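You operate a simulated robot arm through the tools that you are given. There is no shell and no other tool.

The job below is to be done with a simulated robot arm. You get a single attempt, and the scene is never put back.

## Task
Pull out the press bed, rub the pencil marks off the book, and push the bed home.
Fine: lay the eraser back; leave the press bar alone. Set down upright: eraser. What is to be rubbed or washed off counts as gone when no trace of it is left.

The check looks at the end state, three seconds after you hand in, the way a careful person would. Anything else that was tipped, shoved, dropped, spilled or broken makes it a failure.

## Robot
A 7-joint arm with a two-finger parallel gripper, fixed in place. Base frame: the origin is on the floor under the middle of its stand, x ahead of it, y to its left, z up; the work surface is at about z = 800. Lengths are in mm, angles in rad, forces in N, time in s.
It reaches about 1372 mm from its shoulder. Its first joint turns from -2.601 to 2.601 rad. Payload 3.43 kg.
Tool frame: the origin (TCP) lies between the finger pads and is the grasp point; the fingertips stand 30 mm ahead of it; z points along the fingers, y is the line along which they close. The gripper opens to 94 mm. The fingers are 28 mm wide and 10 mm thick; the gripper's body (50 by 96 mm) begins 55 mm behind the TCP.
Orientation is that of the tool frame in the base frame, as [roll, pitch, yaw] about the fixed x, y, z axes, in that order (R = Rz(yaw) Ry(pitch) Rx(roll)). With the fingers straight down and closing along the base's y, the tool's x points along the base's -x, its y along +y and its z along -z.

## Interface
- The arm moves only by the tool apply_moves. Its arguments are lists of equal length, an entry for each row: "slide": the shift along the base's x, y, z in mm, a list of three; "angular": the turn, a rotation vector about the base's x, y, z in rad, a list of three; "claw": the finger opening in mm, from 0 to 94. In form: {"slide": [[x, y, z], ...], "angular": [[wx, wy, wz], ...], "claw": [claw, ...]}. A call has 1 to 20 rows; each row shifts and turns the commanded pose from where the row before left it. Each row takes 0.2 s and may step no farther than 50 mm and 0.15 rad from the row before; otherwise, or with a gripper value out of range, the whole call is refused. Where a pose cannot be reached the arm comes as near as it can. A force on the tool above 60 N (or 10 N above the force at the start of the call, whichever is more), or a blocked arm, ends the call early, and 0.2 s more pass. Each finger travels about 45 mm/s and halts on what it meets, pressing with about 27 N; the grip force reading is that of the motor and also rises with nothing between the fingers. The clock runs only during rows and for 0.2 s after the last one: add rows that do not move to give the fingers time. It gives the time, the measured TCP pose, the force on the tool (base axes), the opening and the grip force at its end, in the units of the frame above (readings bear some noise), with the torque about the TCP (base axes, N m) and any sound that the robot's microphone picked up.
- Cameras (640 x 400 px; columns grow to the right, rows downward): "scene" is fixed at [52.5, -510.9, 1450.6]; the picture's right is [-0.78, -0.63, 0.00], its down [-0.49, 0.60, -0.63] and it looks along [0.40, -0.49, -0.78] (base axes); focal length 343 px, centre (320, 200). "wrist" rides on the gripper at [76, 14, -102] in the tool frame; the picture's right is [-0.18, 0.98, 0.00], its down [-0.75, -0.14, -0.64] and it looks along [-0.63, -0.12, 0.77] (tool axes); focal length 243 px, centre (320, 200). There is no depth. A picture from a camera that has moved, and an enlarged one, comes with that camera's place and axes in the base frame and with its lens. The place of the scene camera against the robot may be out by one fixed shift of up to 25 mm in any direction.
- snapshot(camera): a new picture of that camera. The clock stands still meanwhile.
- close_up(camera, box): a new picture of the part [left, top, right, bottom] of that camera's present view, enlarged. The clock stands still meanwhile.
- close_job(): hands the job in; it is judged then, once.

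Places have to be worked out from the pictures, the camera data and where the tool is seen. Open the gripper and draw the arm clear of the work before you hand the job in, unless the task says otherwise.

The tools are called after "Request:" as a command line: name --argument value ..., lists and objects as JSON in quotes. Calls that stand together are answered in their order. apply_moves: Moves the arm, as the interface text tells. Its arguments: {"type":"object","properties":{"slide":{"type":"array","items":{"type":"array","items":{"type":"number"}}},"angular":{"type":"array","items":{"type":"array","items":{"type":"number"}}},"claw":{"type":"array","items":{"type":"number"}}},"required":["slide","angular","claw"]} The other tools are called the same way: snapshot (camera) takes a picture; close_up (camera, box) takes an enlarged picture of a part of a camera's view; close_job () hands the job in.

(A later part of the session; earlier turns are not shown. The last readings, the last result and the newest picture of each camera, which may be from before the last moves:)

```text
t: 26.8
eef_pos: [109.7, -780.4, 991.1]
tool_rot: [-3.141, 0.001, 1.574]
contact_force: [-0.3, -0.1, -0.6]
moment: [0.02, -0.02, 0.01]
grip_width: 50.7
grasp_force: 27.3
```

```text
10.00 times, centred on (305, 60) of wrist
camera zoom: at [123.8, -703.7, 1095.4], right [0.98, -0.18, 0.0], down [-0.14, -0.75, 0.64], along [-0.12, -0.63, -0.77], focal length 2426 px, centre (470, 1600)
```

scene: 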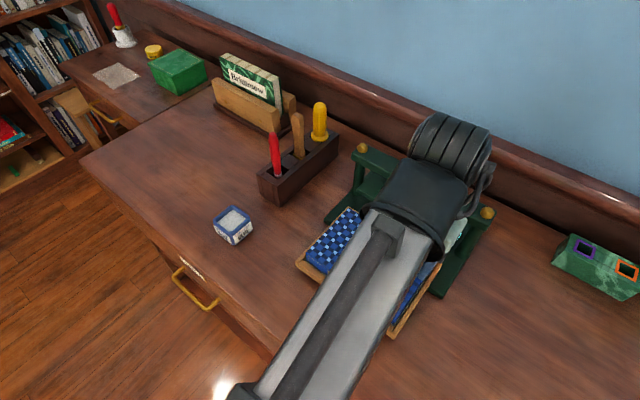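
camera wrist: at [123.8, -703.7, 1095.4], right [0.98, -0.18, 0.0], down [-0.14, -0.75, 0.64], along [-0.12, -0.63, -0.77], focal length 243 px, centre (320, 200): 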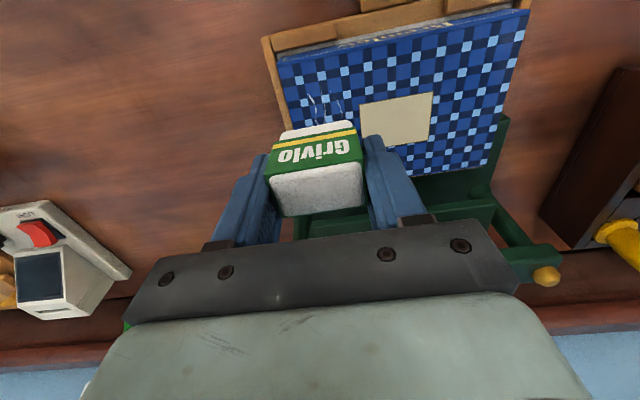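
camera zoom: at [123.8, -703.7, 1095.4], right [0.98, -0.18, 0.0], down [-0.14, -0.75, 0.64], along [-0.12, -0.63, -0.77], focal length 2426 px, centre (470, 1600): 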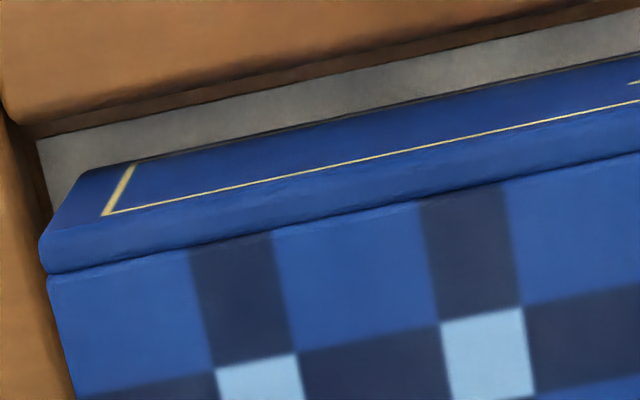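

That line was only an image artifact; the marks start at y≈-764. I lower the eraser over the front end of the marks at (114, -776), stopping an expected 8 mm above contact.

Request:
apply_moves --slide '[[4.3, 4.4, -30], [0, 0, -25], [0, 0, -15], [0, 0, -9], [0, 0, 0]]' --angular '[[0, 0, 0], [0, 0, 0], [0, 0, 0], [0, 0, 0], [0, 0, 0]]' --claw '[35, 35, 35, 35, 35]'

Request:
snapshot --camera "wrist"

Request:
snapshot --camera "scene"

```text
t: 28.0
eef_pos: [112.9, -777.0, 912.1]
tool_rot: [3.141, 0.001, 1.573]
contact_force: [0.0, 0.1, -1.4]
moment: [0.03, -0.02, 0.0]
grip_width: 50.5
grasp_force: 26.7
```

```text
taken
camera wrist: at [128.0, -699.5, 1016.6], right [0.98, -0.18, 0.0], down [-0.14, -0.75, 0.64], along [-0.12, -0.63, -0.77], focal length 243 px, centre (320, 200)
```

wrist: 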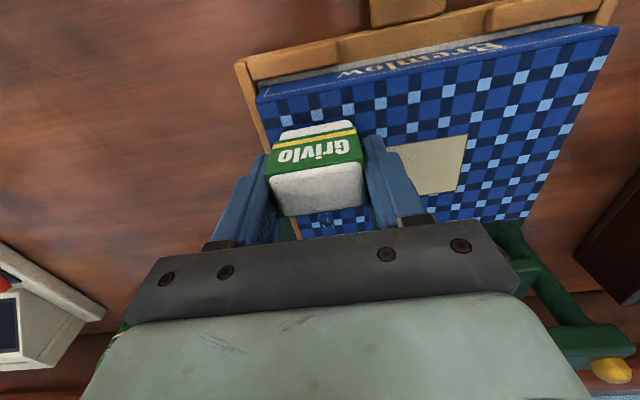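

```text
taken
```

scene: 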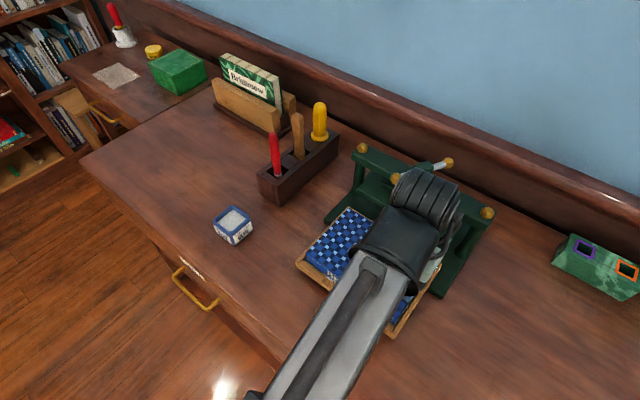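

Still 8 mm or so above the cover by my estimate, and clear of the press bar. I creep down 6 mm in 1 mm rows and read the force.

Request:
apply_moves --slide '[[1, 0, -1], [0, 0, -1], [0, 0, -1], [0, 0, -1], [0, 0, -1], [0, 0, -1], [0, 0, 0]]' --angular '[[0, 0, 0], [0, 0, 0], [0, 0, 0], [0, 0, 0], [0, 0, 0], [0, 0, 0], [0, 0, 0]]' --claw '[35, 35, 35, 35, 35, 35, 35]'

```text
t: 29.6
eef_pos: [115.9, -776.1, 905.8]
tool_rot: [-3.141, -0.001, 1.572]
contact_force: [-0.5, 0.7, -0.2]
moment: [0.01, 0.01, 0.0]
grip_width: 50.4
grasp_force: 26.3
```

No contact yet at z=905.8. I creep down another 3 mm.

Request:
apply_moves --slide '[[0, 0, -1], [0, 0, -1], [0, 0, -1], [0, 0, 0]]' --angular '[[0, 0, 0], [0, 0, 0], [0, 0, 0], [0, 0, 0]]' --claw '[35, 35, 35, 35]'

```text
t: 30.6
eef_pos: [114.9, -776.2, 904.8]
tool_rot: [-3.14, -0.002, 1.573]
contact_force: [0.8, -0.4, -0.6]
moment: [0.01, 0.01, 0.0]
grip_width: 50.3
grasp_force: 26.6
```

The reading lags a bit (904.8, no force). I go down 1 mm more and check for contact.

Request:
apply_moves --slide '[[0, 0, -1], [0, 0, 0], [0, 0, 0]]' --angular '[[0, 0, 0], [0, 0, 0], [0, 0, 0]]' --claw '[35, 35, 35]'

```text
t: 31.4
eef_pos: [116.7, -775.4, 903.8]
tool_rot: [-3.141, 0.001, 1.574]
contact_force: [-0.4, -1.1, 12.0]
moment: [0.09, -0.06, -0.06]
grip_width: 50.1
grasp_force: 26.7
```

Contact at 12 N on the cover. I draw the first stroke rearward along the marks, -84 mm in 7 mm rows, and watch the forces.

Request:
apply_moves --slide '[[0, -4, 0], [0, -7, 0], [0, -7, 0], [0, -7, 0], [0, -7, 0], [0, 0, 0]]' --angular '[[0, 0, 0], [0, 0, 0], [0, 0, 0], [0, 0, 0], [0, 0, 0], [0, 0, 0]]' --claw '[35, 35, 35, 35, 35, 35]'

Request:
snapshot --camera "wrist"

```text
t: 32.8
eef_pos: [114.4, -806.2, 903.6]
tool_rot: [-3.14, 0.002, 1.572]
contact_force: [-1.8, 1.0, 10.8]
moment: [0.07, 0.01, -0.02]
grip_width: 50.3
grasp_force: 27.3
```

```text
taken
camera wrist: at [128.8, -731.1, 1007.5], right [0.98, -0.18, 0.0], down [-0.14, -0.75, 0.64], along [-0.12, -0.63, -0.77], focal length 243 px, centre (320, 200)
```

wrist: 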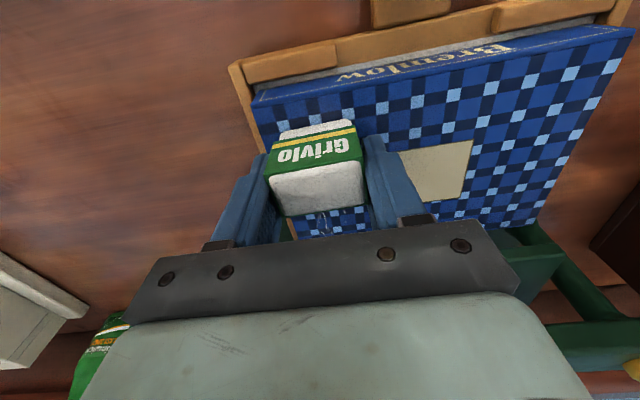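

The book hardly moved in the picture: the eraser dragged the bed inward with it by about 30 mm. So strokes must run along x, across the slide; first I use the same friction to draw the bed back out by 31 mm.

Request:
apply_moves --slide '[[0, 4, 0], [0, 7, 0], [0, 7, 0], [0, 7, 0], [0, 6, 0], [0, 0, 0]]' --angular '[[0, 0, 0], [0, 0, 0], [0, 0, 0], [0, 0, 0], [0, 0, 0], [0, 0, 0]]' --claw '[35, 35, 35, 35, 35, 35]'

Request:
snapshot --camera "wrist"

Request:
snapshot --camera "scene"

```text
t: 34.2
eef_pos: [115.4, -777.4, 903.1]
tool_rot: [-3.141, 0.001, 1.573]
contact_force: [-0.8, -0.8, 13.1]
moment: [0.04, -0.09, -0.01]
grip_width: 50.3
grasp_force: 27.3
```

```text
taken
camera wrist: at [128.9, -699.7, 1007.5], right [0.98, -0.18, 0.0], down [-0.14, -0.75, 0.64], along [-0.12, -0.63, -0.77], focal length 243 px, centre (320, 200)
```

wrist: 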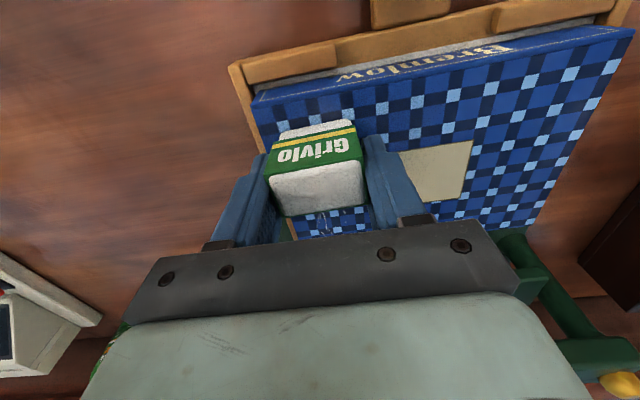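

```text
taken
```

scene: 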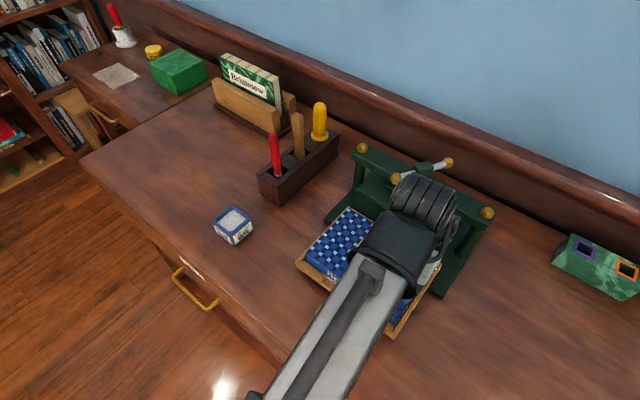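

The bed is back out and the eraser is again over the front end of the marks. I rub along x now: between x≈102 and 142, several passes.

Request:
apply_moves --slide '[[-7, 0, 0], [-7, 0, 0], [8, 0, 0], [8, 0, 0], [8, 0, 0], [8, 0, 0], [8, 0, 0], [-8, 0, 0], [-8, 0, 0], [-8, 0, 0], [-8, 0, 0], [-8, 0, 0], [8, 0, 0], [8, 0, 0], [8, 0, 0], [8, 0, 0], [8, 0, 0], [0, 0, 0]]' --angular '[[0, 0, 0], [0, 0, 0], [0, 0, 0], [0, 0, 0], [0, 0, 0], [0, 0, 0], [0, 0, 0], [0, 0, 0], [0, 0, 0], [0, 0, 0], [0, 0, 0], [0, 0, 0], [0, 0, 0], [0, 0, 0], [0, 0, 0], [0, 0, 0], [0, 0, 0], [0, 0, 0]]' --claw '[35, 35, 35, 35, 35, 35, 35, 35, 35, 35, 35, 35, 35, 35, 35, 35, 35, 35]'

Request:
snapshot --camera "wrist"

Request:
snapshot --camera "scene"

```text
t: 38.0
eef_pos: [141.8, -777.0, 902.3]
tool_rot: [3.141, 0.0, 1.573]
contact_force: [-0.9, -0.4, 1.6]
moment: [-0.02, 0.05, 0.01]
grip_width: 50.1
grasp_force: 26.7
```

```text
taken
camera wrist: at [155.1, -700.5, 1007.4], right [0.98, -0.18, 0.0], down [-0.14, -0.75, 0.64], along [-0.12, -0.63, -0.77], focal length 243 px, centre (320, 200)
```

wrist: 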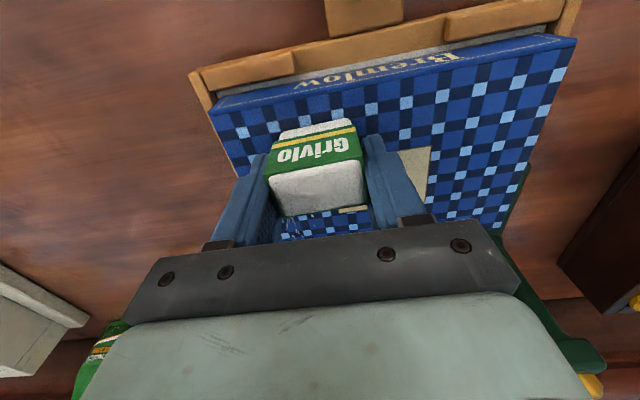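

```text
taken
```

scene: 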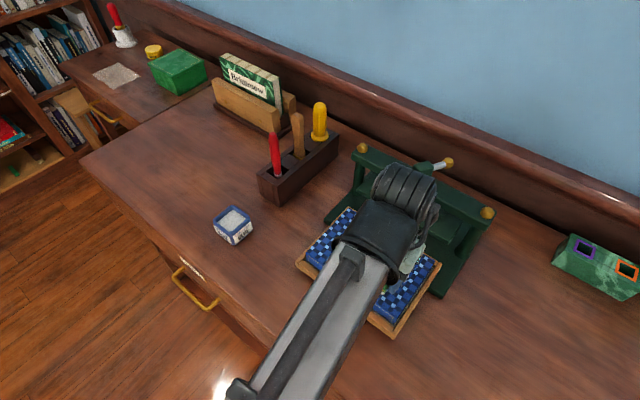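

The rubbing moved freely in x and the bed stayed put; the normal force has fallen to 1.6 N at this end. I zoom in on the rubbed patch.

Request:
close_up --camera "wrist" --box '[200, 60, 380, 250]'

Request:
close_up --camera "scene" --box '[350, 230, 450, 340]'

```text
2.11 times, centred on (290, 155) of wrist
camera zoom: at [155.1, -700.5, 1007.4], right [0.98, -0.18, 0.0], down [-0.14, -0.75, 0.64], along [-0.12, -0.63, -0.77], focal length 511 px, centre (383, 295)
```

zoom: 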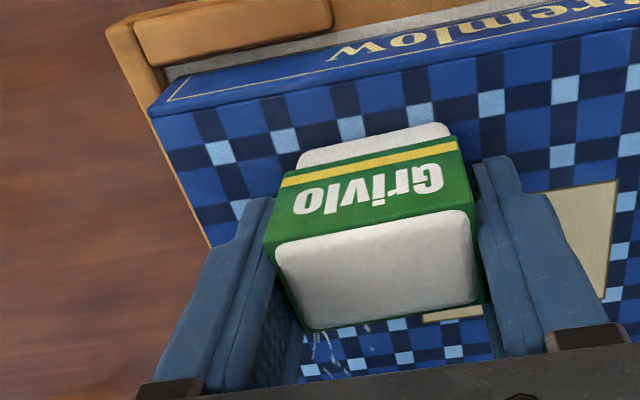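

```text
3.64 times, centred on (400, 285) of scene
camera zoom: at [52.5, -510.9, 1450.6], right [-0.78, -0.63, 0.0], down [-0.49, 0.6, -0.63], along [0.4, -0.49, -0.78], focal length 1248 px, centre (29, -109)
```

zoom: 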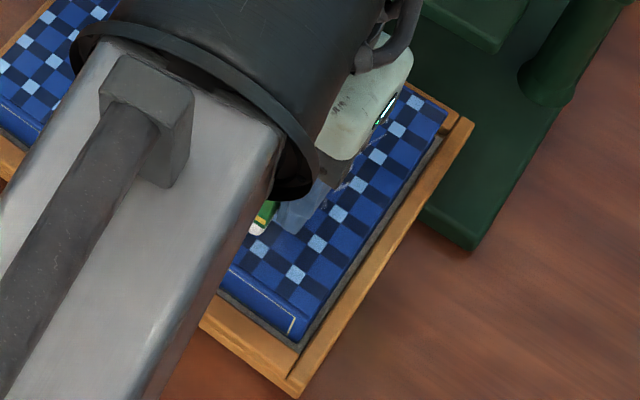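

The front patch reads clean. I lift, step 17 mm rearward, set down slightly deeper, and rub three passes there.

Request:
apply_moves --slide '[[0, 0, 6], [0, -17, 0], [0, 0, -4], [0, 0, -2.5], [-8, 0, 0], [-8, 0, 0], [-8, 0, 0], [-8, 0, 0], [-8, 0, 0], [8, 0, 0], [8, 0, 0], [8, 0, 0], [8, 0, 0], [8, 0, 0], [-8, 0, 0], [-8, 0, 0], [-8, 0, 0], [-8, 0, 0], [-8, 0, 0]]' --angular '[[0, 0, 0], [0, 0, 0], [0, 0, 0], [0, 0, 0], [0, 0, 0], [0, 0, 0], [0, 0, 0], [0, 0, 0], [0, 0, 0], [0, 0, 0], [0, 0, 0], [0, 0, 0], [0, 0, 0], [0, 0, 0], [0, 0, 0], [0, 0, 0], [0, 0, 0], [0, 0, 0], [0, 0, 0]]' --claw '[35, 35, 35, 35, 35, 35, 35, 35, 35, 35, 35, 35, 35, 35, 35, 35, 35, 35, 35]'

Request:
snapshot --camera "wrist"

```text
t: 42.0
eef_pos: [102.6, -793.3, 901.7]
tool_rot: [-3.141, 0.001, 1.573]
contact_force: [10.5, 0.8, 17.5]
moment: [0.16, -0.29, -0.06]
grip_width: 50.7
grasp_force: 27.0
```

```text
taken
camera wrist: at [115.3, -716.4, 1006.9], right [0.98, -0.18, 0.0], down [-0.14, -0.75, 0.64], along [-0.12, -0.63, -0.77], focal length 243 px, centre (320, 200)
```

wrist: 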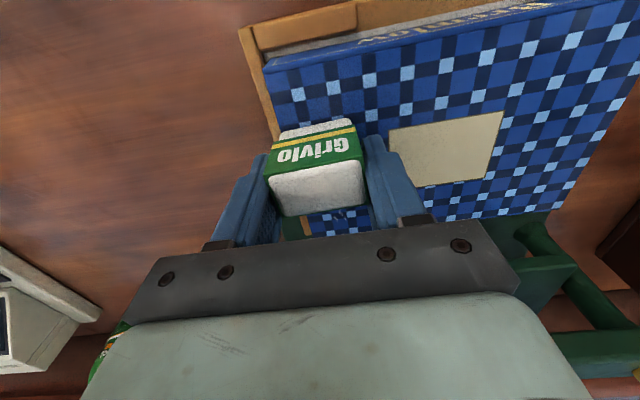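

Good rubbing contact (17 N down, 10 N drag), and the area in front of the eraser looks clean. Next strip: lift, step 17 mm back, and rub again.

Request:
apply_moves --slide '[[0, 0, 6], [0, -17, 0], [0, 0, -4], [0, 0, -1.8], [8, 0, 0], [8, 0, 0], [8, 0, 0], [8, 0, 0], [8, 0, 0], [-8, 0, 0], [-8, 0, 0], [-8, 0, 0], [-8, 0, 0], [-8, 0, 0], [8, 0, 0], [8, 0, 0], [8, 0, 0], [8, 0, 0], [8, 0, 0]]' --angular '[[0, 0, 0], [0, 0, 0], [0, 0, 0], [0, 0, 0], [0, 0, 0], [0, 0, 0], [0, 0, 0], [0, 0, 0], [0, 0, 0], [0, 0, 0], [0, 0, 0], [0, 0, 0], [0, 0, 0], [0, 0, 0], [0, 0, 0], [0, 0, 0], [0, 0, 0], [0, 0, 0], [0, 0, 0]]' --claw '[35, 35, 35, 35, 35, 35, 35, 35, 35, 35, 35, 35, 35, 35, 35, 35, 35, 35, 35]'

Request:
snapshot --camera "wrist"

Request:
snapshot --camera "scene"

```text
t: 46.0
eef_pos: [141.2, -810.3, 902.8]
tool_rot: [3.141, -0.001, 1.572]
contact_force: [-2.5, -1.1, 4.2]
moment: [0.06, 0.06, 0.05]
grip_width: 50.5
grasp_force: 26.8
```

```text
taken
camera wrist: at [155.1, -734.2, 1006.9], right [0.98, -0.18, 0.0], down [-0.14, -0.75, 0.64], along [-0.12, -0.63, -0.77], focal length 243 px, centre (320, 200)
```

wrist: 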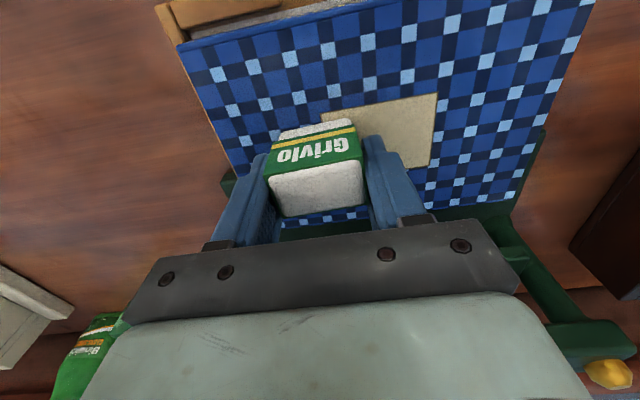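

```text
taken
```

scene: 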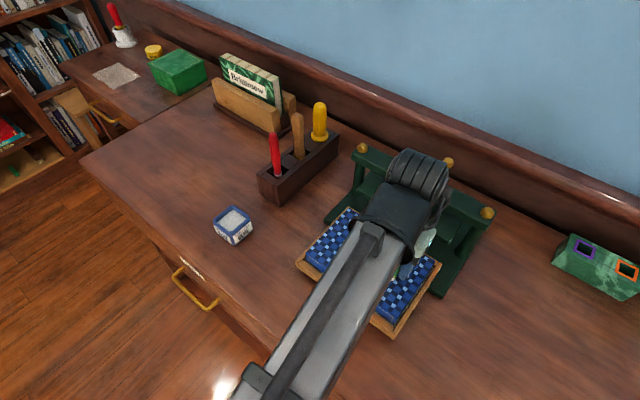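

Force is lower at the +x end (4 N) than the -x end (17 N), so I add a small slope to the strokes. Next strip 17 mm further back.

Request:
apply_moves --slide '[[0, 0, 6], [0, -17, 0], [0, 0, -4], [0, 0, -2.6], [-8, 0, 0.12], [-8, 0, 0.12], [-8, 0, 0.12], [-8, 0, 0.12], [-8, 0, 0.12], [8, 0, -0.12], [8, 0, -0.12], [8, 0, -0.12], [8, 0, -0.12], [8, 0, -0.12], [-8, 0, 0.12], [-8, 0, 0.12], [-8, 0, 0.12], [-8, 0, 0.12], [-8, 0, 0.12]]' --angular '[[0, 0, 0], [0, 0, 0], [0, 0, 0], [0, 0, 0], [0, 0, 0], [0, 0, 0], [0, 0, 0], [0, 0, 0], [0, 0, 0], [0, 0, 0], [0, 0, 0], [0, 0, 0], [0, 0, 0], [0, 0, 0], [0, 0, 0], [0, 0, 0], [0, 0, 0], [0, 0, 0], [0, 0, 0]]' --claw '[35, 35, 35, 35, 35, 35, 35, 35, 35, 35, 35, 35, 35, 35, 35, 35, 35, 35, 35]'

Request:
snapshot --camera "wrist"

Request:
snapshot --camera "scene"

```text
t: 50.0
eef_pos: [101.7, -827.6, 902.7]
tool_rot: [-3.141, 0.0, 1.574]
contact_force: [3.3, 0.4, 3.9]
moment: [0.01, -0.05, -0.04]
grip_width: 50.3
grasp_force: 26.7
```

```text
taken
camera wrist: at [114.6, -751.1, 1006.8], right [0.98, -0.18, 0.0], down [-0.14, -0.75, 0.64], along [-0.12, -0.63, -0.77], focal length 243 px, centre (320, 200)
```

wrist: 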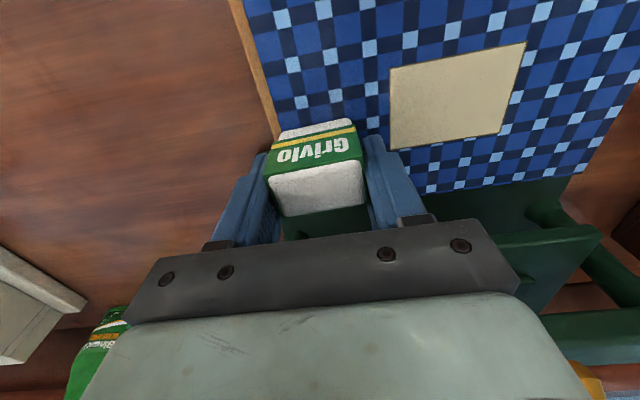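

```text
taken
```

scene: 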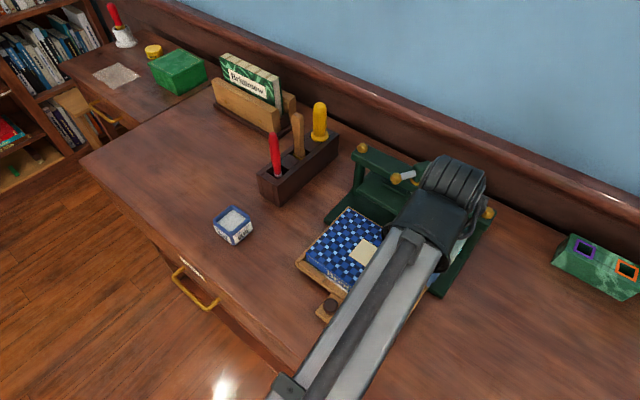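

The rub continues to go well, now at y≈-828 with the wrist nearing the press bar. Before stepping further back, I check the clearance between wrist and bar.

Request:
close_up --camera "scene" --box '[370, 130, 500, 300]'

Request:
close_up --camera "wrist" --box '[220, 0, 400, 130]'

```text
2.35 times, centred on (435, 215) of scene
camera zoom: at [52.5, -510.9, 1450.6], right [-0.78, -0.63, 0.0], down [-0.49, 0.6, -0.63], along [0.4, -0.49, -0.78], focal length 807 px, centre (49, 165)
```

zoom: 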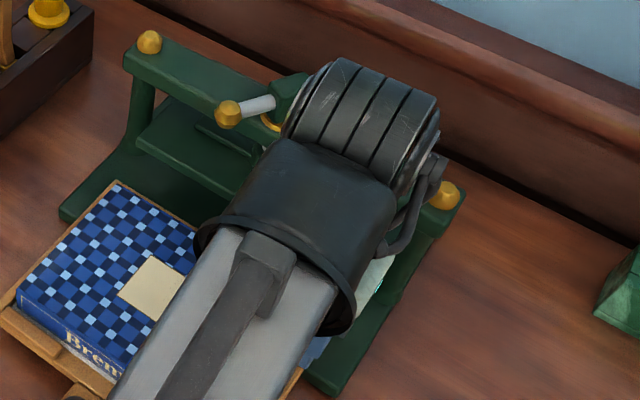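

```text
3.08 times, centred on (310, 65) of wrist
camera zoom: at [114.6, -751.1, 1006.8], right [0.98, -0.18, 0.0], down [-0.14, -0.75, 0.64], along [-0.12, -0.63, -0.77], focal length 746 px, centre (351, 615)
```

zoom: 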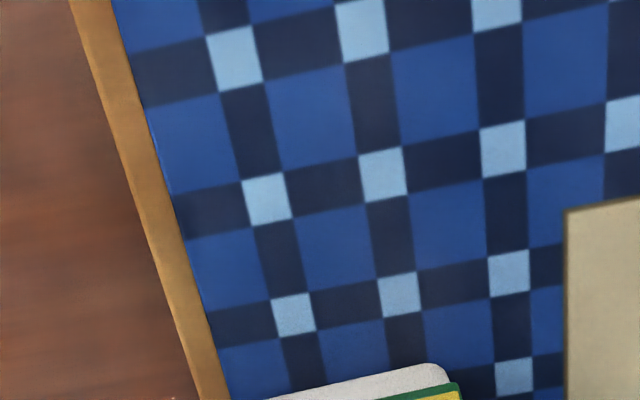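

The front of the cover reads clean, and the wrist housing works out to sit well above the bar (about 90 mm over it) with the body clear in y. I go on with the next strip at y≈-845, pressing a bit more.

Request:
apply_moves --slide '[[0, 0, 6], [0, -17, 0], [0, 0, -4], [0, 0, -2.6], [8, 0, -0.06], [8, 0, -0.06], [8, 0, -0.06], [8, 0, -0.06], [8, 0, -0.06], [-8, 0, 0.06], [-8, 0, 0.06], [-8, 0, 0.06], [-8, 0, 0.06], [-8, 0, 0.06], [8, 0, -0.06], [8, 0, -0.06], [8, 0, -0.06], [8, 0, -0.06], [8, 0, -0.06]]' --angular '[[0, 0, 0], [0, 0, 0], [0, 0, 0], [0, 0, 0], [0, 0, 0], [0, 0, 0], [0, 0, 0], [0, 0, 0], [0, 0, 0], [0, 0, 0], [0, 0, 0], [0, 0, 0], [0, 0, 0], [0, 0, 0], [0, 0, 0], [0, 0, 0], [0, 0, 0], [0, 0, 0], [0, 0, 0]]' --claw '[35, 35, 35, 35, 35, 35, 35, 35, 35, 35, 35, 35, 35, 35, 35, 35, 35, 35, 35]'

Request:
snapshot --camera "wrist"

Request:
close_up --camera "scene" --box '[340, 130, 500, 320]'

```text
t: 54.0
eef_pos: [140.7, -843.3, 901.4]
tool_rot: [3.14, 0.002, 1.569]
contact_force: [-11.4, -0.2, 24.2]
moment: [0.3, 0.26, 0.11]
grip_width: 50.5
grasp_force: 27.1
```

```text
taken
camera wrist: at [154.5, -768.1, 1006.1], right [0.98, -0.18, 0.0], down [-0.14, -0.75, 0.64], along [-0.12, -0.63, -0.77], focal length 243 px, centre (320, 200)
```

wrist: 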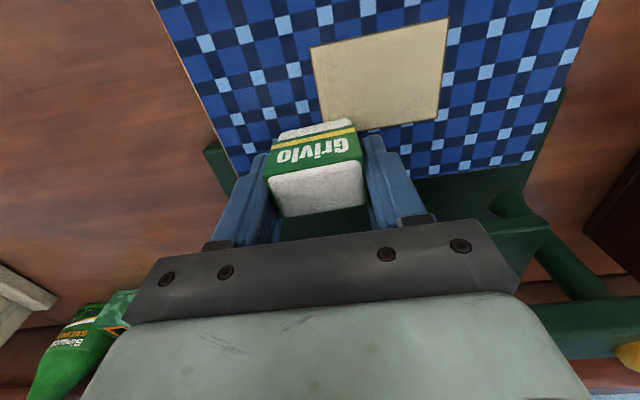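

```text
2.11 times, centred on (420, 225) of scene
camera zoom: at [52.5, -510.9, 1450.6], right [-0.78, -0.63, 0.0], down [-0.49, 0.6, -0.63], along [0.4, -0.49, -0.78], focal length 722 px, centre (110, 147)
```

zoom: 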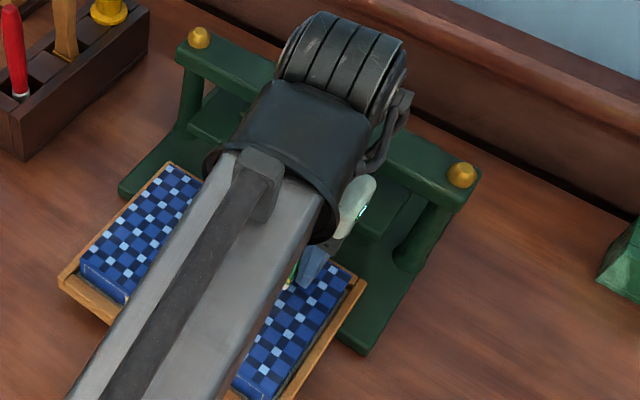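

24 N here is a bit heavy, so for the last strip (y≈-857, just short of the rear edge) I ease off by about 0.8 mm.

Request:
apply_moves --slide '[[0, 0, 6], [0, -13, 0], [0, 0, -3.5], [0, 0, -1.8], [-8, 0, 0.06], [-8, 0, 0.06], [-8, 0, 0.06], [-8, 0, 0.06], [-8, 0, 0.06], [8, 0, -0.06], [8, 0, -0.06], [8, 0, -0.06], [8, 0, -0.06], [8, 0, -0.06], [-8, 0, 0.06], [-8, 0, 0.06], [-8, 0, 0.06], [-8, 0, 0.06], [-8, 0, 0.06]]' --angular '[[0, 0, 0], [0, 0, 0], [0, 0, 0], [0, 0, 0], [0, 0, 0], [0, 0, 0], [0, 0, 0], [0, 0, 0], [0, 0, 0], [0, 0, 0], [0, 0, 0], [0, 0, 0], [0, 0, 0], [0, 0, 0], [0, 0, 0], [0, 0, 0], [0, 0, 0], [0, 0, 0], [0, 0, 0]]' --claw '[35, 35, 35, 35, 35, 35, 35, 35, 35, 35, 35, 35, 35, 35, 35, 35, 35, 35, 35]'

```text
t: 58.0
eef_pos: [101.5, -857.9, 902.9]
tool_rot: [3.142, 0.0, 1.573]
contact_force: [-0.4, 1.3, -1.3]
moment: [0.0, -0.02, -0.04]
grip_width: 50.2
grasp_force: 27.6
```

The force is about zero, so this strip was barely touched. I lower 1 mm and read before rubbing again.

Request:
apply_moves --slide '[[0, 0, -1], [0, 0, 0]]' --angular '[[0, 0, 0], [0, 0, 0]]' --claw '[35, 35]'

```text
t: 58.6
eef_pos: [101.1, -858.3, 902.3]
tool_rot: [-3.141, 0.003, 1.572]
contact_force: [-0.6, 0.6, 8.8]
moment: [0.12, -0.02, 0.02]
grip_width: 50.8
grasp_force: 27.0
```

Now 8.8 N of contact. I rub this rear strip with four passes.

Request:
apply_moves --slide '[[8, 0, -0.12], [8, 0, -0.08], [8, 0, -0.08], [8, 0, -0.08], [8, 0, -0.08], [-8, 0, 0.06], [-8, 0, 0.06], [-8, 0, 0.06], [-8, 0, 0.06], [-8, 0, 0.06], [8, 0, -0.06], [8, 0, -0.06], [8, 0, -0.06], [8, 0, -0.06], [8, 0, -0.06], [-8, 0, 0.06], [-8, 0, 0.06], [-8, 0, 0.06], [-8, 0, 0.06], [-8, 0, 0.06]]' --angular '[[0, 0, 0], [0, 0, 0], [0, 0, 0], [0, 0, 0], [0, 0, 0], [0, 0, 0], [0, 0, 0], [0, 0, 0], [0, 0, 0], [0, 0, 0], [0, 0, 0], [0, 0, 0], [0, 0, 0], [0, 0, 0], [0, 0, 0], [0, 0, 0], [0, 0, 0], [0, 0, 0], [0, 0, 0], [0, 0, 0]]' --claw '[35, 35, 35, 35, 35, 35, 35, 35, 35, 35, 35, 35, 35, 35, 35, 35, 35, 35, 35, 35]'

```text
t: 62.8
eef_pos: [100.8, -858.0, 901.7]
tool_rot: [3.141, 0.0, 1.573]
contact_force: [5.4, 0.2, 8.2]
moment: [0.11, -0.13, -0.05]
grip_width: 50.4
grasp_force: 27.3
```

Good contact throughout this time. I lift off and move toward +x so both cameras can see the cover.

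Request:
apply_moves --slide '[[0, 0, 15], [0, 5, 40], [20, 20, 45], [40, 20, 0], [40, 20, 0], [40, 20, 0], [40, 20, 0], [20, 15, 0], [0, 0, 0]]' --angular '[[0, 0, 0], [0, 0, 0], [0, 0, 0], [0, 0, 0], [0, 0, 0], [0, 0, 0], [0, 0, 0], [0, 0, 0], [0, 0, 0]]' --claw '[35, 35, 35, 35, 35, 35, 35, 35, 35]'

Request:
snapshot --camera "wrist"

Request:
snapshot --camera "scene"

```text
refused: row 3 steps farther than a row can; nothing moved
```

```text
taken
camera wrist: at [114.7, -781.5, 1005.9], right [0.98, -0.18, 0.0], down [-0.14, -0.75, 0.64], along [-0.12, -0.63, -0.77], focal length 243 px, centre (320, 200)
```

wrist: 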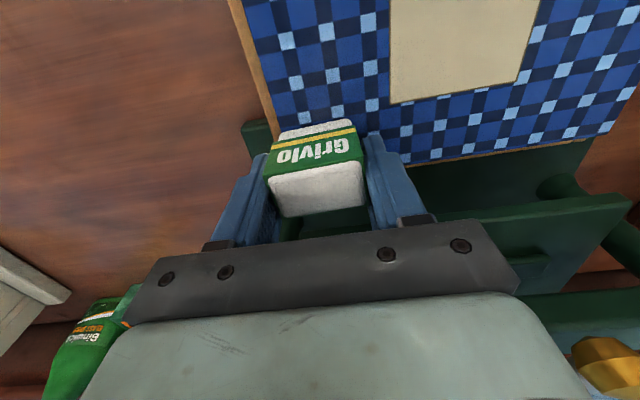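

```text
taken
```

scene: 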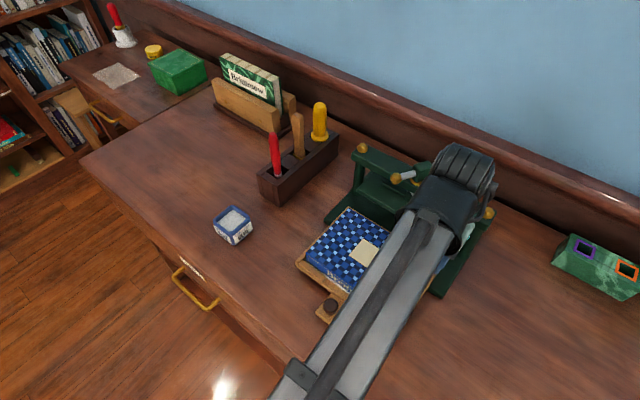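

One row was too long, so nothing moved. I resend the lift and sidestep with shorter rows.

Request:
apply_moves --slide '[[0, 0, 15], [0, 5, 40], [10, 15, 40], [40, 20, 0], [40, 20, 0], [40, 20, 0], [40, 20, 0], [30, 15, 0], [0, 0, 0]]' --angular '[[0, 0, 0], [0, 0, 0], [0, 0, 0], [0, 0, 0], [0, 0, 0], [0, 0, 0], [0, 0, 0], [0, 0, 0], [0, 0, 0]]' --claw '[35, 35, 35, 35, 35, 35, 35, 35, 35]'

Request:
snapshot --camera "wrist"

Request:
snapshot --camera "scene"

```text
t: 64.8
eef_pos: [301.2, -742.5, 996.7]
tool_rot: [-3.141, 0.0, 1.573]
contact_force: [0.1, -0.3, 0.0]
moment: [-0.01, 0.0, 0.01]
grip_width: 50.4
grasp_force: 26.9
```

```text
taken
camera wrist: at [315.5, -666.1, 1100.7], right [0.98, -0.18, 0.0], down [-0.14, -0.75, 0.64], along [-0.12, -0.63, -0.77], focal length 243 px, centre (320, 200)
```

wrist: 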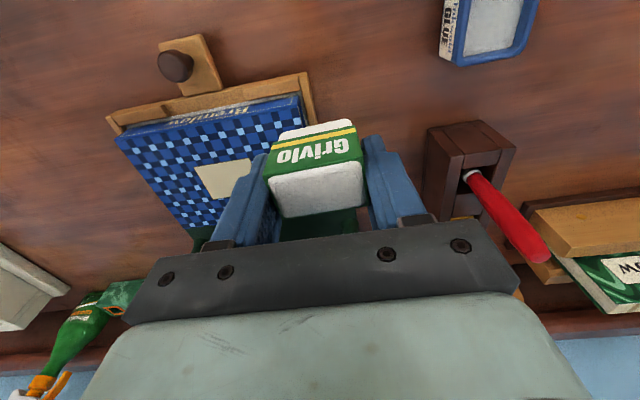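

```text
taken
```

scene: 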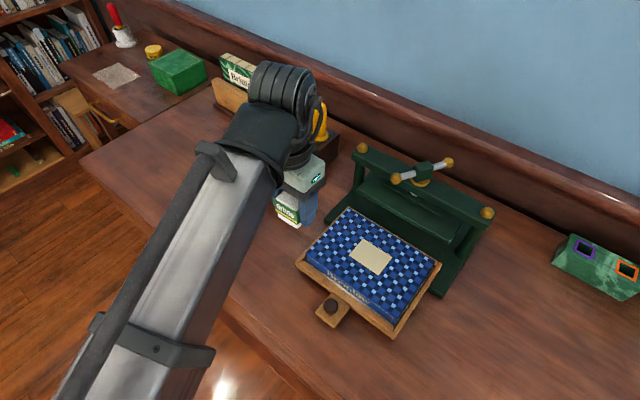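

Now both cameras see the cover. I enlarge the rubbed area in each.

Request:
close_up --camera "scene" --box '[375, 235, 440, 300]'

Request:
close_up --camera "scene" --box '[340, 250, 420, 330]'

Request:
close_up --camera "wrist" --box '[110, 110, 230, 240]'

Request:
close_up --camera "scene" --box '[290, 200, 390, 300]'

```text
6.15 times, centred on (408, 268) of scene
camera zoom: at [52.5, -510.9, 1450.6], right [-0.78, -0.63, 0.0], down [-0.49, 0.6, -0.63], along [0.4, -0.49, -0.78], focal length 2111 px, centre (-218, -215)
```

zoom: 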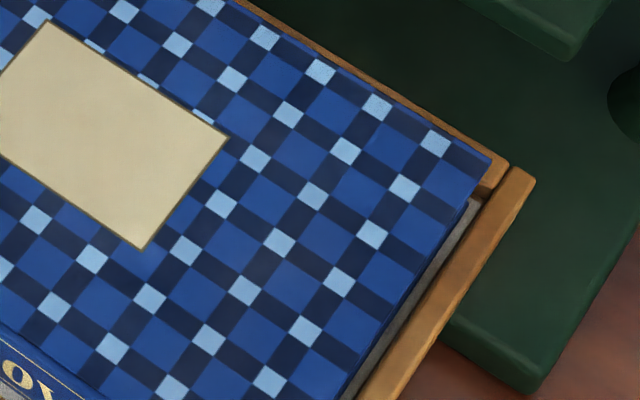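

```text
5.00 times, centred on (380, 290) of scene
camera zoom: at [52.5, -510.9, 1450.6], right [-0.78, -0.63, 0.0], down [-0.49, 0.6, -0.63], along [0.4, -0.49, -0.78], focal length 1715 px, centre (20, -250)
```

zoom: 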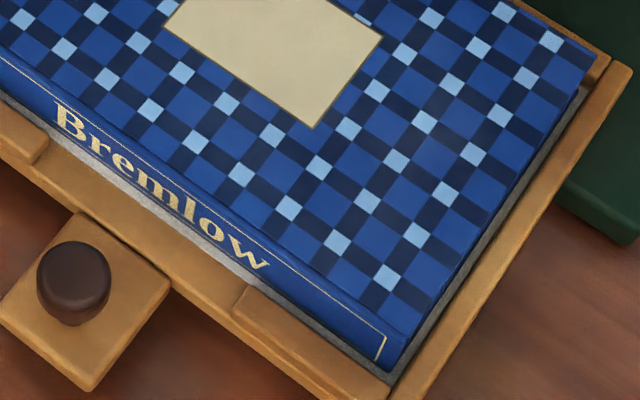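

```text
3.08 times, centred on (170, 175) of wrist
camera zoom: at [315.5, -666.1, 1100.7], right [0.98, -0.18, 0.0], down [-0.14, -0.75, 0.64], along [-0.12, -0.63, -0.77], focal length 746 px, centre (782, 277)
```

zoom: 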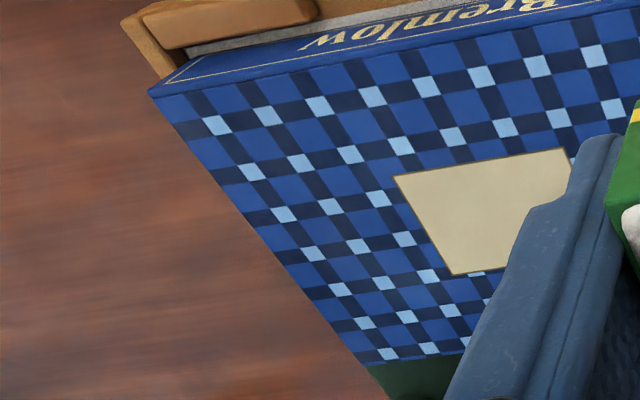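

```text
4.00 times, centred on (340, 250) of scene
camera zoom: at [52.5, -510.9, 1450.6], right [-0.78, -0.63, 0.0], down [-0.49, 0.6, -0.63], along [0.4, -0.49, -0.78], focal length 1372 px, centre (240, 0)
```

zoom: 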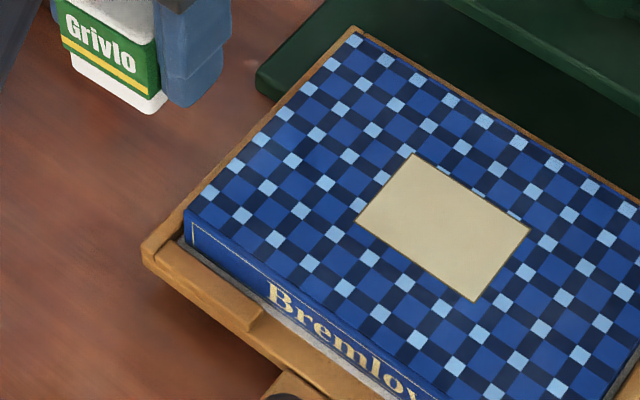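

The cover looks clean in both views. I check at still higher zoom for faint residue before putting the eraser away.

Request:
close_up --camera "scene" --box '[395, 238, 435, 268]'

Request:
close_up --camera "scene" --box '[390, 262, 430, 292]'

Request:
close_up --camera "scene" --box '[375, 275, 415, 305]'

Request:
close_up --camera "wrist" --box '[135, 135, 195, 185]'

Request:
close_up --camera "wrist" --box '[155, 170, 215, 230]'

```text
13.33 times, centred on (415, 253) of scene
camera zoom: at [52.5, -510.9, 1450.6], right [-0.78, -0.63, 0.0], down [-0.49, 0.6, -0.63], along [0.4, -0.49, -0.78], focal length 4574 px, centre (-947, -507)
```

zoom: 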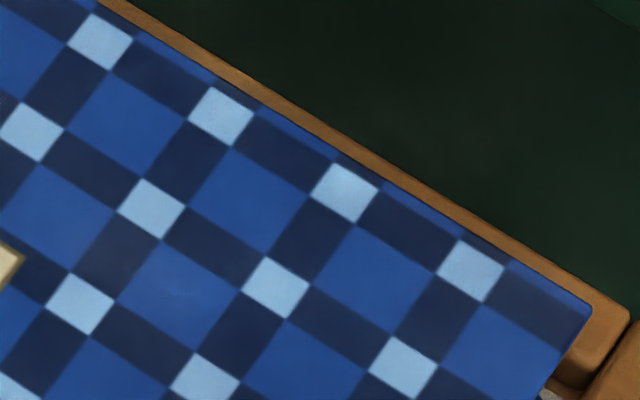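

```text
13.33 times, centred on (410, 277) of scene
camera zoom: at [52.5, -510.9, 1450.6], right [-0.78, -0.63, 0.0], down [-0.49, 0.6, -0.63], along [0.4, -0.49, -0.78], focal length 4574 px, centre (-880, -827)
```

zoom: 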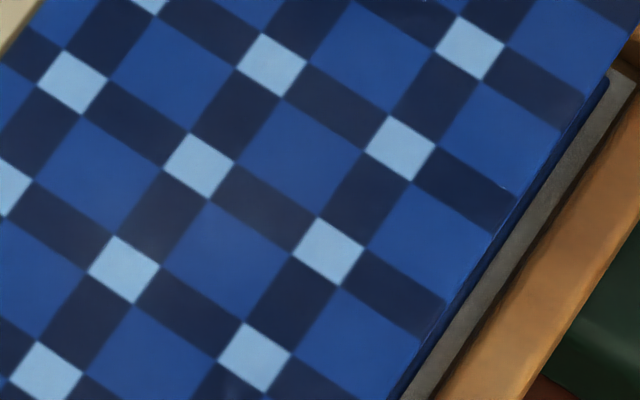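

```text
13.33 times, centred on (395, 290) of scene
camera zoom: at [52.5, -510.9, 1450.6], right [-0.78, -0.63, 0.0], down [-0.49, 0.6, -0.63], along [0.4, -0.49, -0.78], focal length 4574 px, centre (-680, -1000)
```

zoom: 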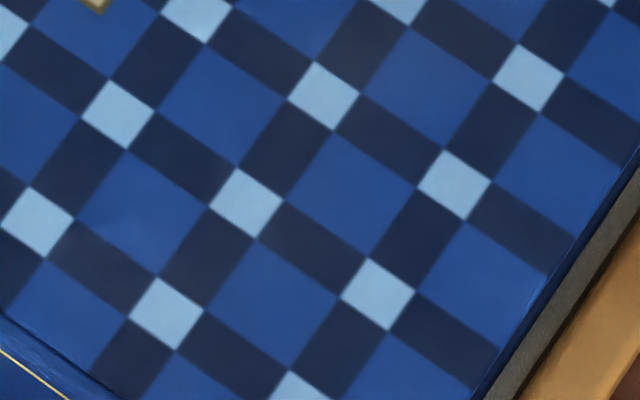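

```text
8.00 times, centred on (165, 160) of wrist
camera zoom: at [315.5, -666.1, 1100.7], right [0.98, -0.18, 0.0], down [-0.14, -0.75, 0.64], along [-0.12, -0.63, -0.77], focal length 1941 px, centre (1560, 520)
```

zoom: 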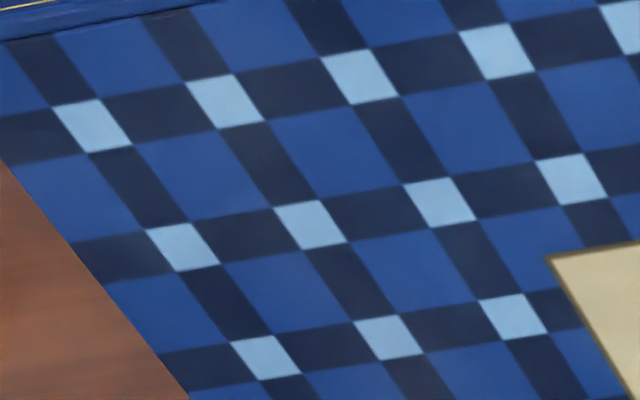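

```text
6.67 times, centred on (185, 200) of wrist
camera zoom: at [315.5, -666.1, 1100.7], right [0.98, -0.18, 0.0], down [-0.14, -0.75, 0.64], along [-0.12, -0.63, -0.77], focal length 1618 px, centre (1220, 200)
```

zoom: 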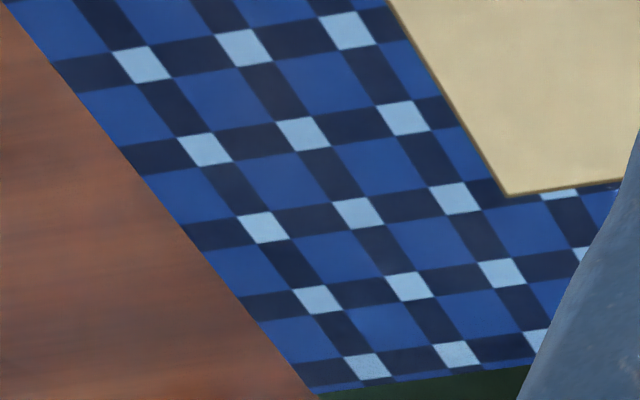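

One very faint streak shows near where a pencil dot had been, at about scene pixel (405, 260). I zoom in further on it.

Request:
close_up --camera "scene" --box '[398, 255, 414, 265]'

Request:
close_up --camera "scene" --box '[404, 246, 420, 256]'

Request:
close_up --camera "scene" --box '[396, 262, 412, 272]'

Request:
close_up --camera "scene" --box '[405, 262, 421, 272]'

```text
16.00 times, centred on (406, 260) of scene
camera zoom: at [52.5, -510.9, 1450.6], right [-0.78, -0.63, 0.0], down [-0.49, 0.6, -0.63], along [0.4, -0.49, -0.78], focal length 5489 px, centre (-1056, -760)
```

zoom: 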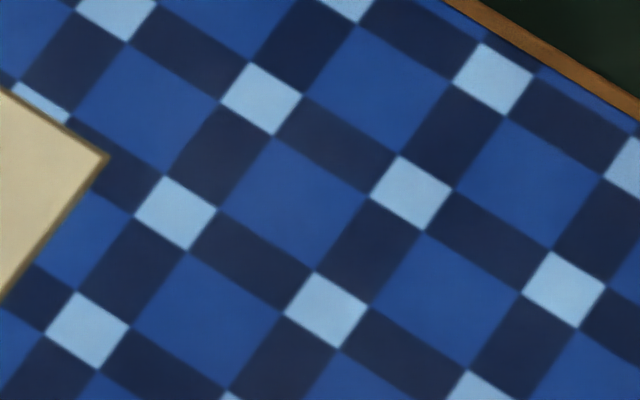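

```text
16.00 times, centred on (412, 251) of scene
camera zoom: at [52.5, -510.9, 1450.6], right [-0.78, -0.63, 0.0], down [-0.49, 0.6, -0.63], along [0.4, -0.49, -0.78], focal length 5489 px, centre (-1152, -616)
```

zoom: 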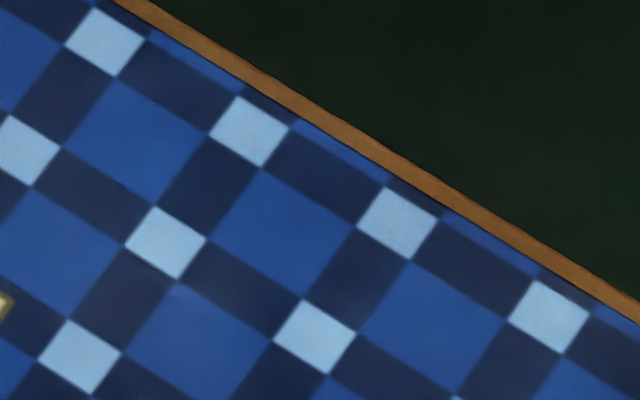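

```text
16.00 times, centred on (404, 267) of scene
camera zoom: at [52.5, -510.9, 1450.6], right [-0.78, -0.63, 0.0], down [-0.49, 0.6, -0.63], along [0.4, -0.49, -0.78], focal length 5489 px, centre (-1024, -872)
```

zoom: 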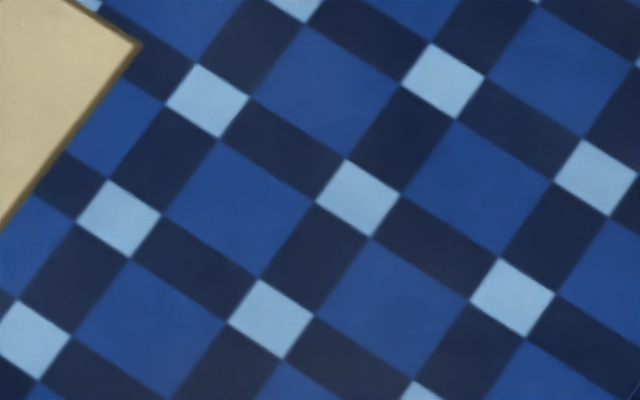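

```text
16.00 times, centred on (413, 267) of scene
camera zoom: at [52.5, -510.9, 1450.6], right [-0.78, -0.63, 0.0], down [-0.49, 0.6, -0.63], along [0.4, -0.49, -0.78], focal length 5489 px, centre (-1168, -872)
```

zoom: 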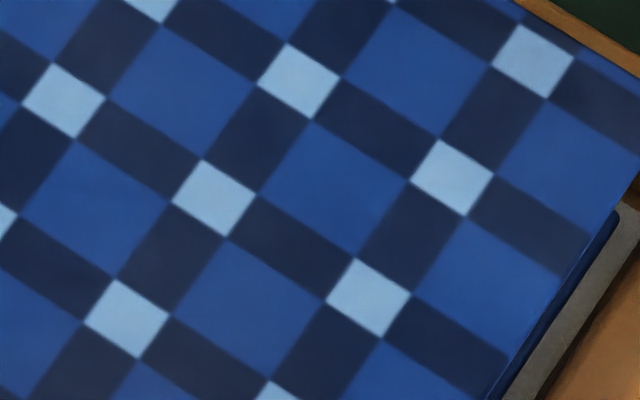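

At higher zoom the streak is gone, so it was an image artifact and the cover shows no trace. For certainty I make a second, offset pass over the same area, first returning above its front end.

Request:
apply_moves --slide '[[-40, -5, 0], [-40, -5, 0], [-40, -5, 0], [-40, -5, 0], [-40, -6.4, 0], [0, 0, -40], [0, 0, -35], [0, 0, -15], [0, 0, -2], [0, 0, -1.5], [0, 0, 0]]' --angular '[[0, 0, 0], [0, 0, 0], [0, 0, 0], [0, 0, 0], [0, 0, 0], [0, 0, 0], [0, 0, 0], [0, 0, 0], [0, 0, 0], [0, 0, 0], [0, 0, 0]]' --claw '[35, 35, 35, 35, 35, 35, 35, 35, 35, 35, 35]'

```text
t: 67.2
eef_pos: [102.3, -769.3, 903.0]
tool_rot: [3.141, -0.002, 1.573]
contact_force: [-0.5, -0.4, -1.0]
moment: [0.01, 0.01, -0.01]
grip_width: 50.5
grasp_force: 27.1
```

Just above the cover, no contact yet. I press down 1 mm and rub four passes at this front strip.

Request:
apply_moves --slide '[[0, 0, -1], [0, 0, 0], [8, 0, 0], [8, 0, 0], [8, 0, 0], [8, 0, 0], [8, 0, 0], [-8, 0, 0], [-8, 0, 0], [-8, 0, 0], [-8, 0, 0], [-8, 0, 0], [8, 0, 0], [8, 0, 0], [8, 0, 0], [8, 0, 0], [8, 0, 0]]' --angular '[[0, 0, 0], [0, 0, 0], [0, 0, 0], [0, 0, 0], [0, 0, 0], [0, 0, 0], [0, 0, 0], [0, 0, 0], [0, 0, 0], [0, 0, 0], [0, 0, 0], [0, 0, 0], [0, 0, 0], [0, 0, 0], [0, 0, 0], [0, 0, 0], [0, 0, 0]]' --claw '[35, 35, 35, 35, 35, 35, 35, 35, 35, 35, 35, 35, 35, 35, 35, 35, 35]'

```text
t: 70.8
eef_pos: [140.5, -768.8, 902.4]
tool_rot: [3.141, -0.001, 1.572]
contact_force: [-2.4, 0.0, 1.8]
moment: [0.02, 0.06, 0.01]
grip_width: 50.5
grasp_force: 27.2
```

Contact is light here, so I press 0.7 mm deeper for two more passes, then lift and step back 17 mm.

Request:
apply_moves --slide '[[0, 0, -0.7], [-8, 0, 0], [-8, 0, 0], [-8, 0, 0], [-8, 0, 0], [-8, 0, 0], [8, 0, 0], [8, 0, 0], [8, 0, 0], [8, 0, 0], [8, 0, 0], [0, 0, 0]]' --angular '[[0, 0, 0], [0, 0, 0], [0, 0, 0], [0, 0, 0], [0, 0, 0], [0, 0, 0], [0, 0, 0], [0, 0, 0], [0, 0, 0], [0, 0, 0], [0, 0, 0], [0, 0, 0]]' --claw '[35, 35, 35, 35, 35, 35, 35, 35, 35, 35, 35, 35]'

Request:
apply_moves --slide '[[0, 0, 6], [0, -17, 0], [0, 0, -4], [0, 0, -2.1], [-8, 0, 0], [-8, 0, 0], [-8, 0, 0], [-8, 0, 0], [-8, 0, 0], [8, 0, 0], [8, 0, 0], [8, 0, 0], [8, 0, 0], [8, 0, 0], [-8, 0, 0], [-8, 0, 0], [-8, 0, 0], [-8, 0, 0], [-8, 0, 0]]' --angular '[[0, 0, 0], [0, 0, 0], [0, 0, 0], [0, 0, 0], [0, 0, 0], [0, 0, 0], [0, 0, 0], [0, 0, 0], [0, 0, 0], [0, 0, 0], [0, 0, 0], [0, 0, 0], [0, 0, 0], [0, 0, 0], [0, 0, 0], [0, 0, 0], [0, 0, 0], [0, 0, 0], [0, 0, 0]]' --claw '[35, 35, 35, 35, 35, 35, 35, 35, 35, 35, 35, 35, 35, 35, 35, 35, 35, 35, 35]'

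```text
t: 73.4
eef_pos: [140.9, -769.4, 901.6]
tool_rot: [3.141, 0.001, 1.572]
contact_force: [-2.8, -0.1, 2.6]
moment: [0.07, 0.08, 0.03]
grip_width: 50.5
grasp_force: 27.5
```

```text
t: 77.4
eef_pos: [100.8, -785.7, 901.7]
tool_rot: [-3.14, 0.0, 1.573]
contact_force: [4.4, -0.3, 4.8]
moment: [0.04, -0.13, -0.03]
grip_width: 50.8
grasp_force: 27.3
```

Contact holds at about 5 N. I carry on with the next strip, slightly deeper.

Request:
apply_moves --slide '[[0, 0, 6], [0, -17, 0], [0, 0, -4], [0, 0, -2.5], [8, 0, 0], [8, 0, 0], [8, 0, 0], [8, 0, 0], [8, 0, 0], [-8, 0, 0], [-8, 0, 0], [-8, 0, 0], [-8, 0, 0], [-8, 0, 0], [8, 0, 0], [8, 0, 0], [8, 0, 0], [8, 0, 0], [8, 0, 0]]' --angular '[[0, 0, 0], [0, 0, 0], [0, 0, 0], [0, 0, 0], [0, 0, 0], [0, 0, 0], [0, 0, 0], [0, 0, 0], [0, 0, 0], [0, 0, 0], [0, 0, 0], [0, 0, 0], [0, 0, 0], [0, 0, 0], [0, 0, 0], [0, 0, 0], [0, 0, 0], [0, 0, 0], [0, 0, 0]]' --claw '[35, 35, 35, 35, 35, 35, 35, 35, 35, 35, 35, 35, 35, 35, 35, 35, 35, 35, 35]'

```text
t: 81.4
eef_pos: [141.3, -803.1, 902.0]
tool_rot: [-3.14, 0.0, 1.572]
contact_force: [-9.2, 1.0, 15.5]
moment: [0.17, 0.17, 0.09]
grip_width: 50.4
grasp_force: 27.2
```

15 N, good. Next strip at y≈-820.

Request:
apply_moves --slide '[[0, 0, 6], [0, -17, 0], [0, 0, -4], [0, 0, -2.1], [-8, 0, 0], [-8, 0, 0], [-8, 0, 0], [-8, 0, 0], [-8, 0, 0], [8, 0, 0], [8, 0, 0], [8, 0, 0], [8, 0, 0], [8, 0, 0], [-8, 0, 0], [-8, 0, 0], [-8, 0, 0], [-8, 0, 0], [-8, 0, 0]]' --angular '[[0, 0, 0], [0, 0, 0], [0, 0, 0], [0, 0, 0], [0, 0, 0], [0, 0, 0], [0, 0, 0], [0, 0, 0], [0, 0, 0], [0, 0, 0], [0, 0, 0], [0, 0, 0], [0, 0, 0], [0, 0, 0], [0, 0, 0], [0, 0, 0], [0, 0, 0], [0, 0, 0], [0, 0, 0]]' --claw '[35, 35, 35, 35, 35, 35, 35, 35, 35, 35, 35, 35, 35, 35, 35, 35, 35, 35, 35]'

```text
t: 85.4
eef_pos: [101.6, -818.8, 900.2]
tool_rot: [-3.141, 0.0, 1.572]
contact_force: [4.9, 0.1, 10.7]
moment: [0.12, -0.15, -0.04]
grip_width: 50.3
grasp_force: 27.5
```

Steady 11 N. Next strip at y≈-837.

Request:
apply_moves --slide '[[0, 0, 6], [0, -17, 0], [0, 0, -4], [0, 0, -2], [8, 0, 0], [8, 0, 0], [8, 0, 0], [8, 0, 0], [8, 0, 0], [-8, 0, 0], [-8, 0, 0], [-8, 0, 0], [-8, 0, 0], [-8, 0, 0], [8, 0, 0], [8, 0, 0], [8, 0, 0], [8, 0, 0], [8, 0, 0]]' --angular '[[0, 0, 0], [0, 0, 0], [0, 0, 0], [0, 0, 0], [0, 0, 0], [0, 0, 0], [0, 0, 0], [0, 0, 0], [0, 0, 0], [0, 0, 0], [0, 0, 0], [0, 0, 0], [0, 0, 0], [0, 0, 0], [0, 0, 0], [0, 0, 0], [0, 0, 0], [0, 0, 0], [0, 0, 0]]' --claw '[35, 35, 35, 35, 35, 35, 35, 35, 35, 35, 35, 35, 35, 35, 35, 35, 35, 35, 35]'

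```text
t: 89.4
eef_pos: [140.5, -837.2, 901.8]
tool_rot: [3.141, 0.0, 1.572]
contact_force: [-1.9, -0.3, 4.4]
moment: [0.07, 0.02, 0.01]
grip_width: 50.5
grasp_force: 26.6
```

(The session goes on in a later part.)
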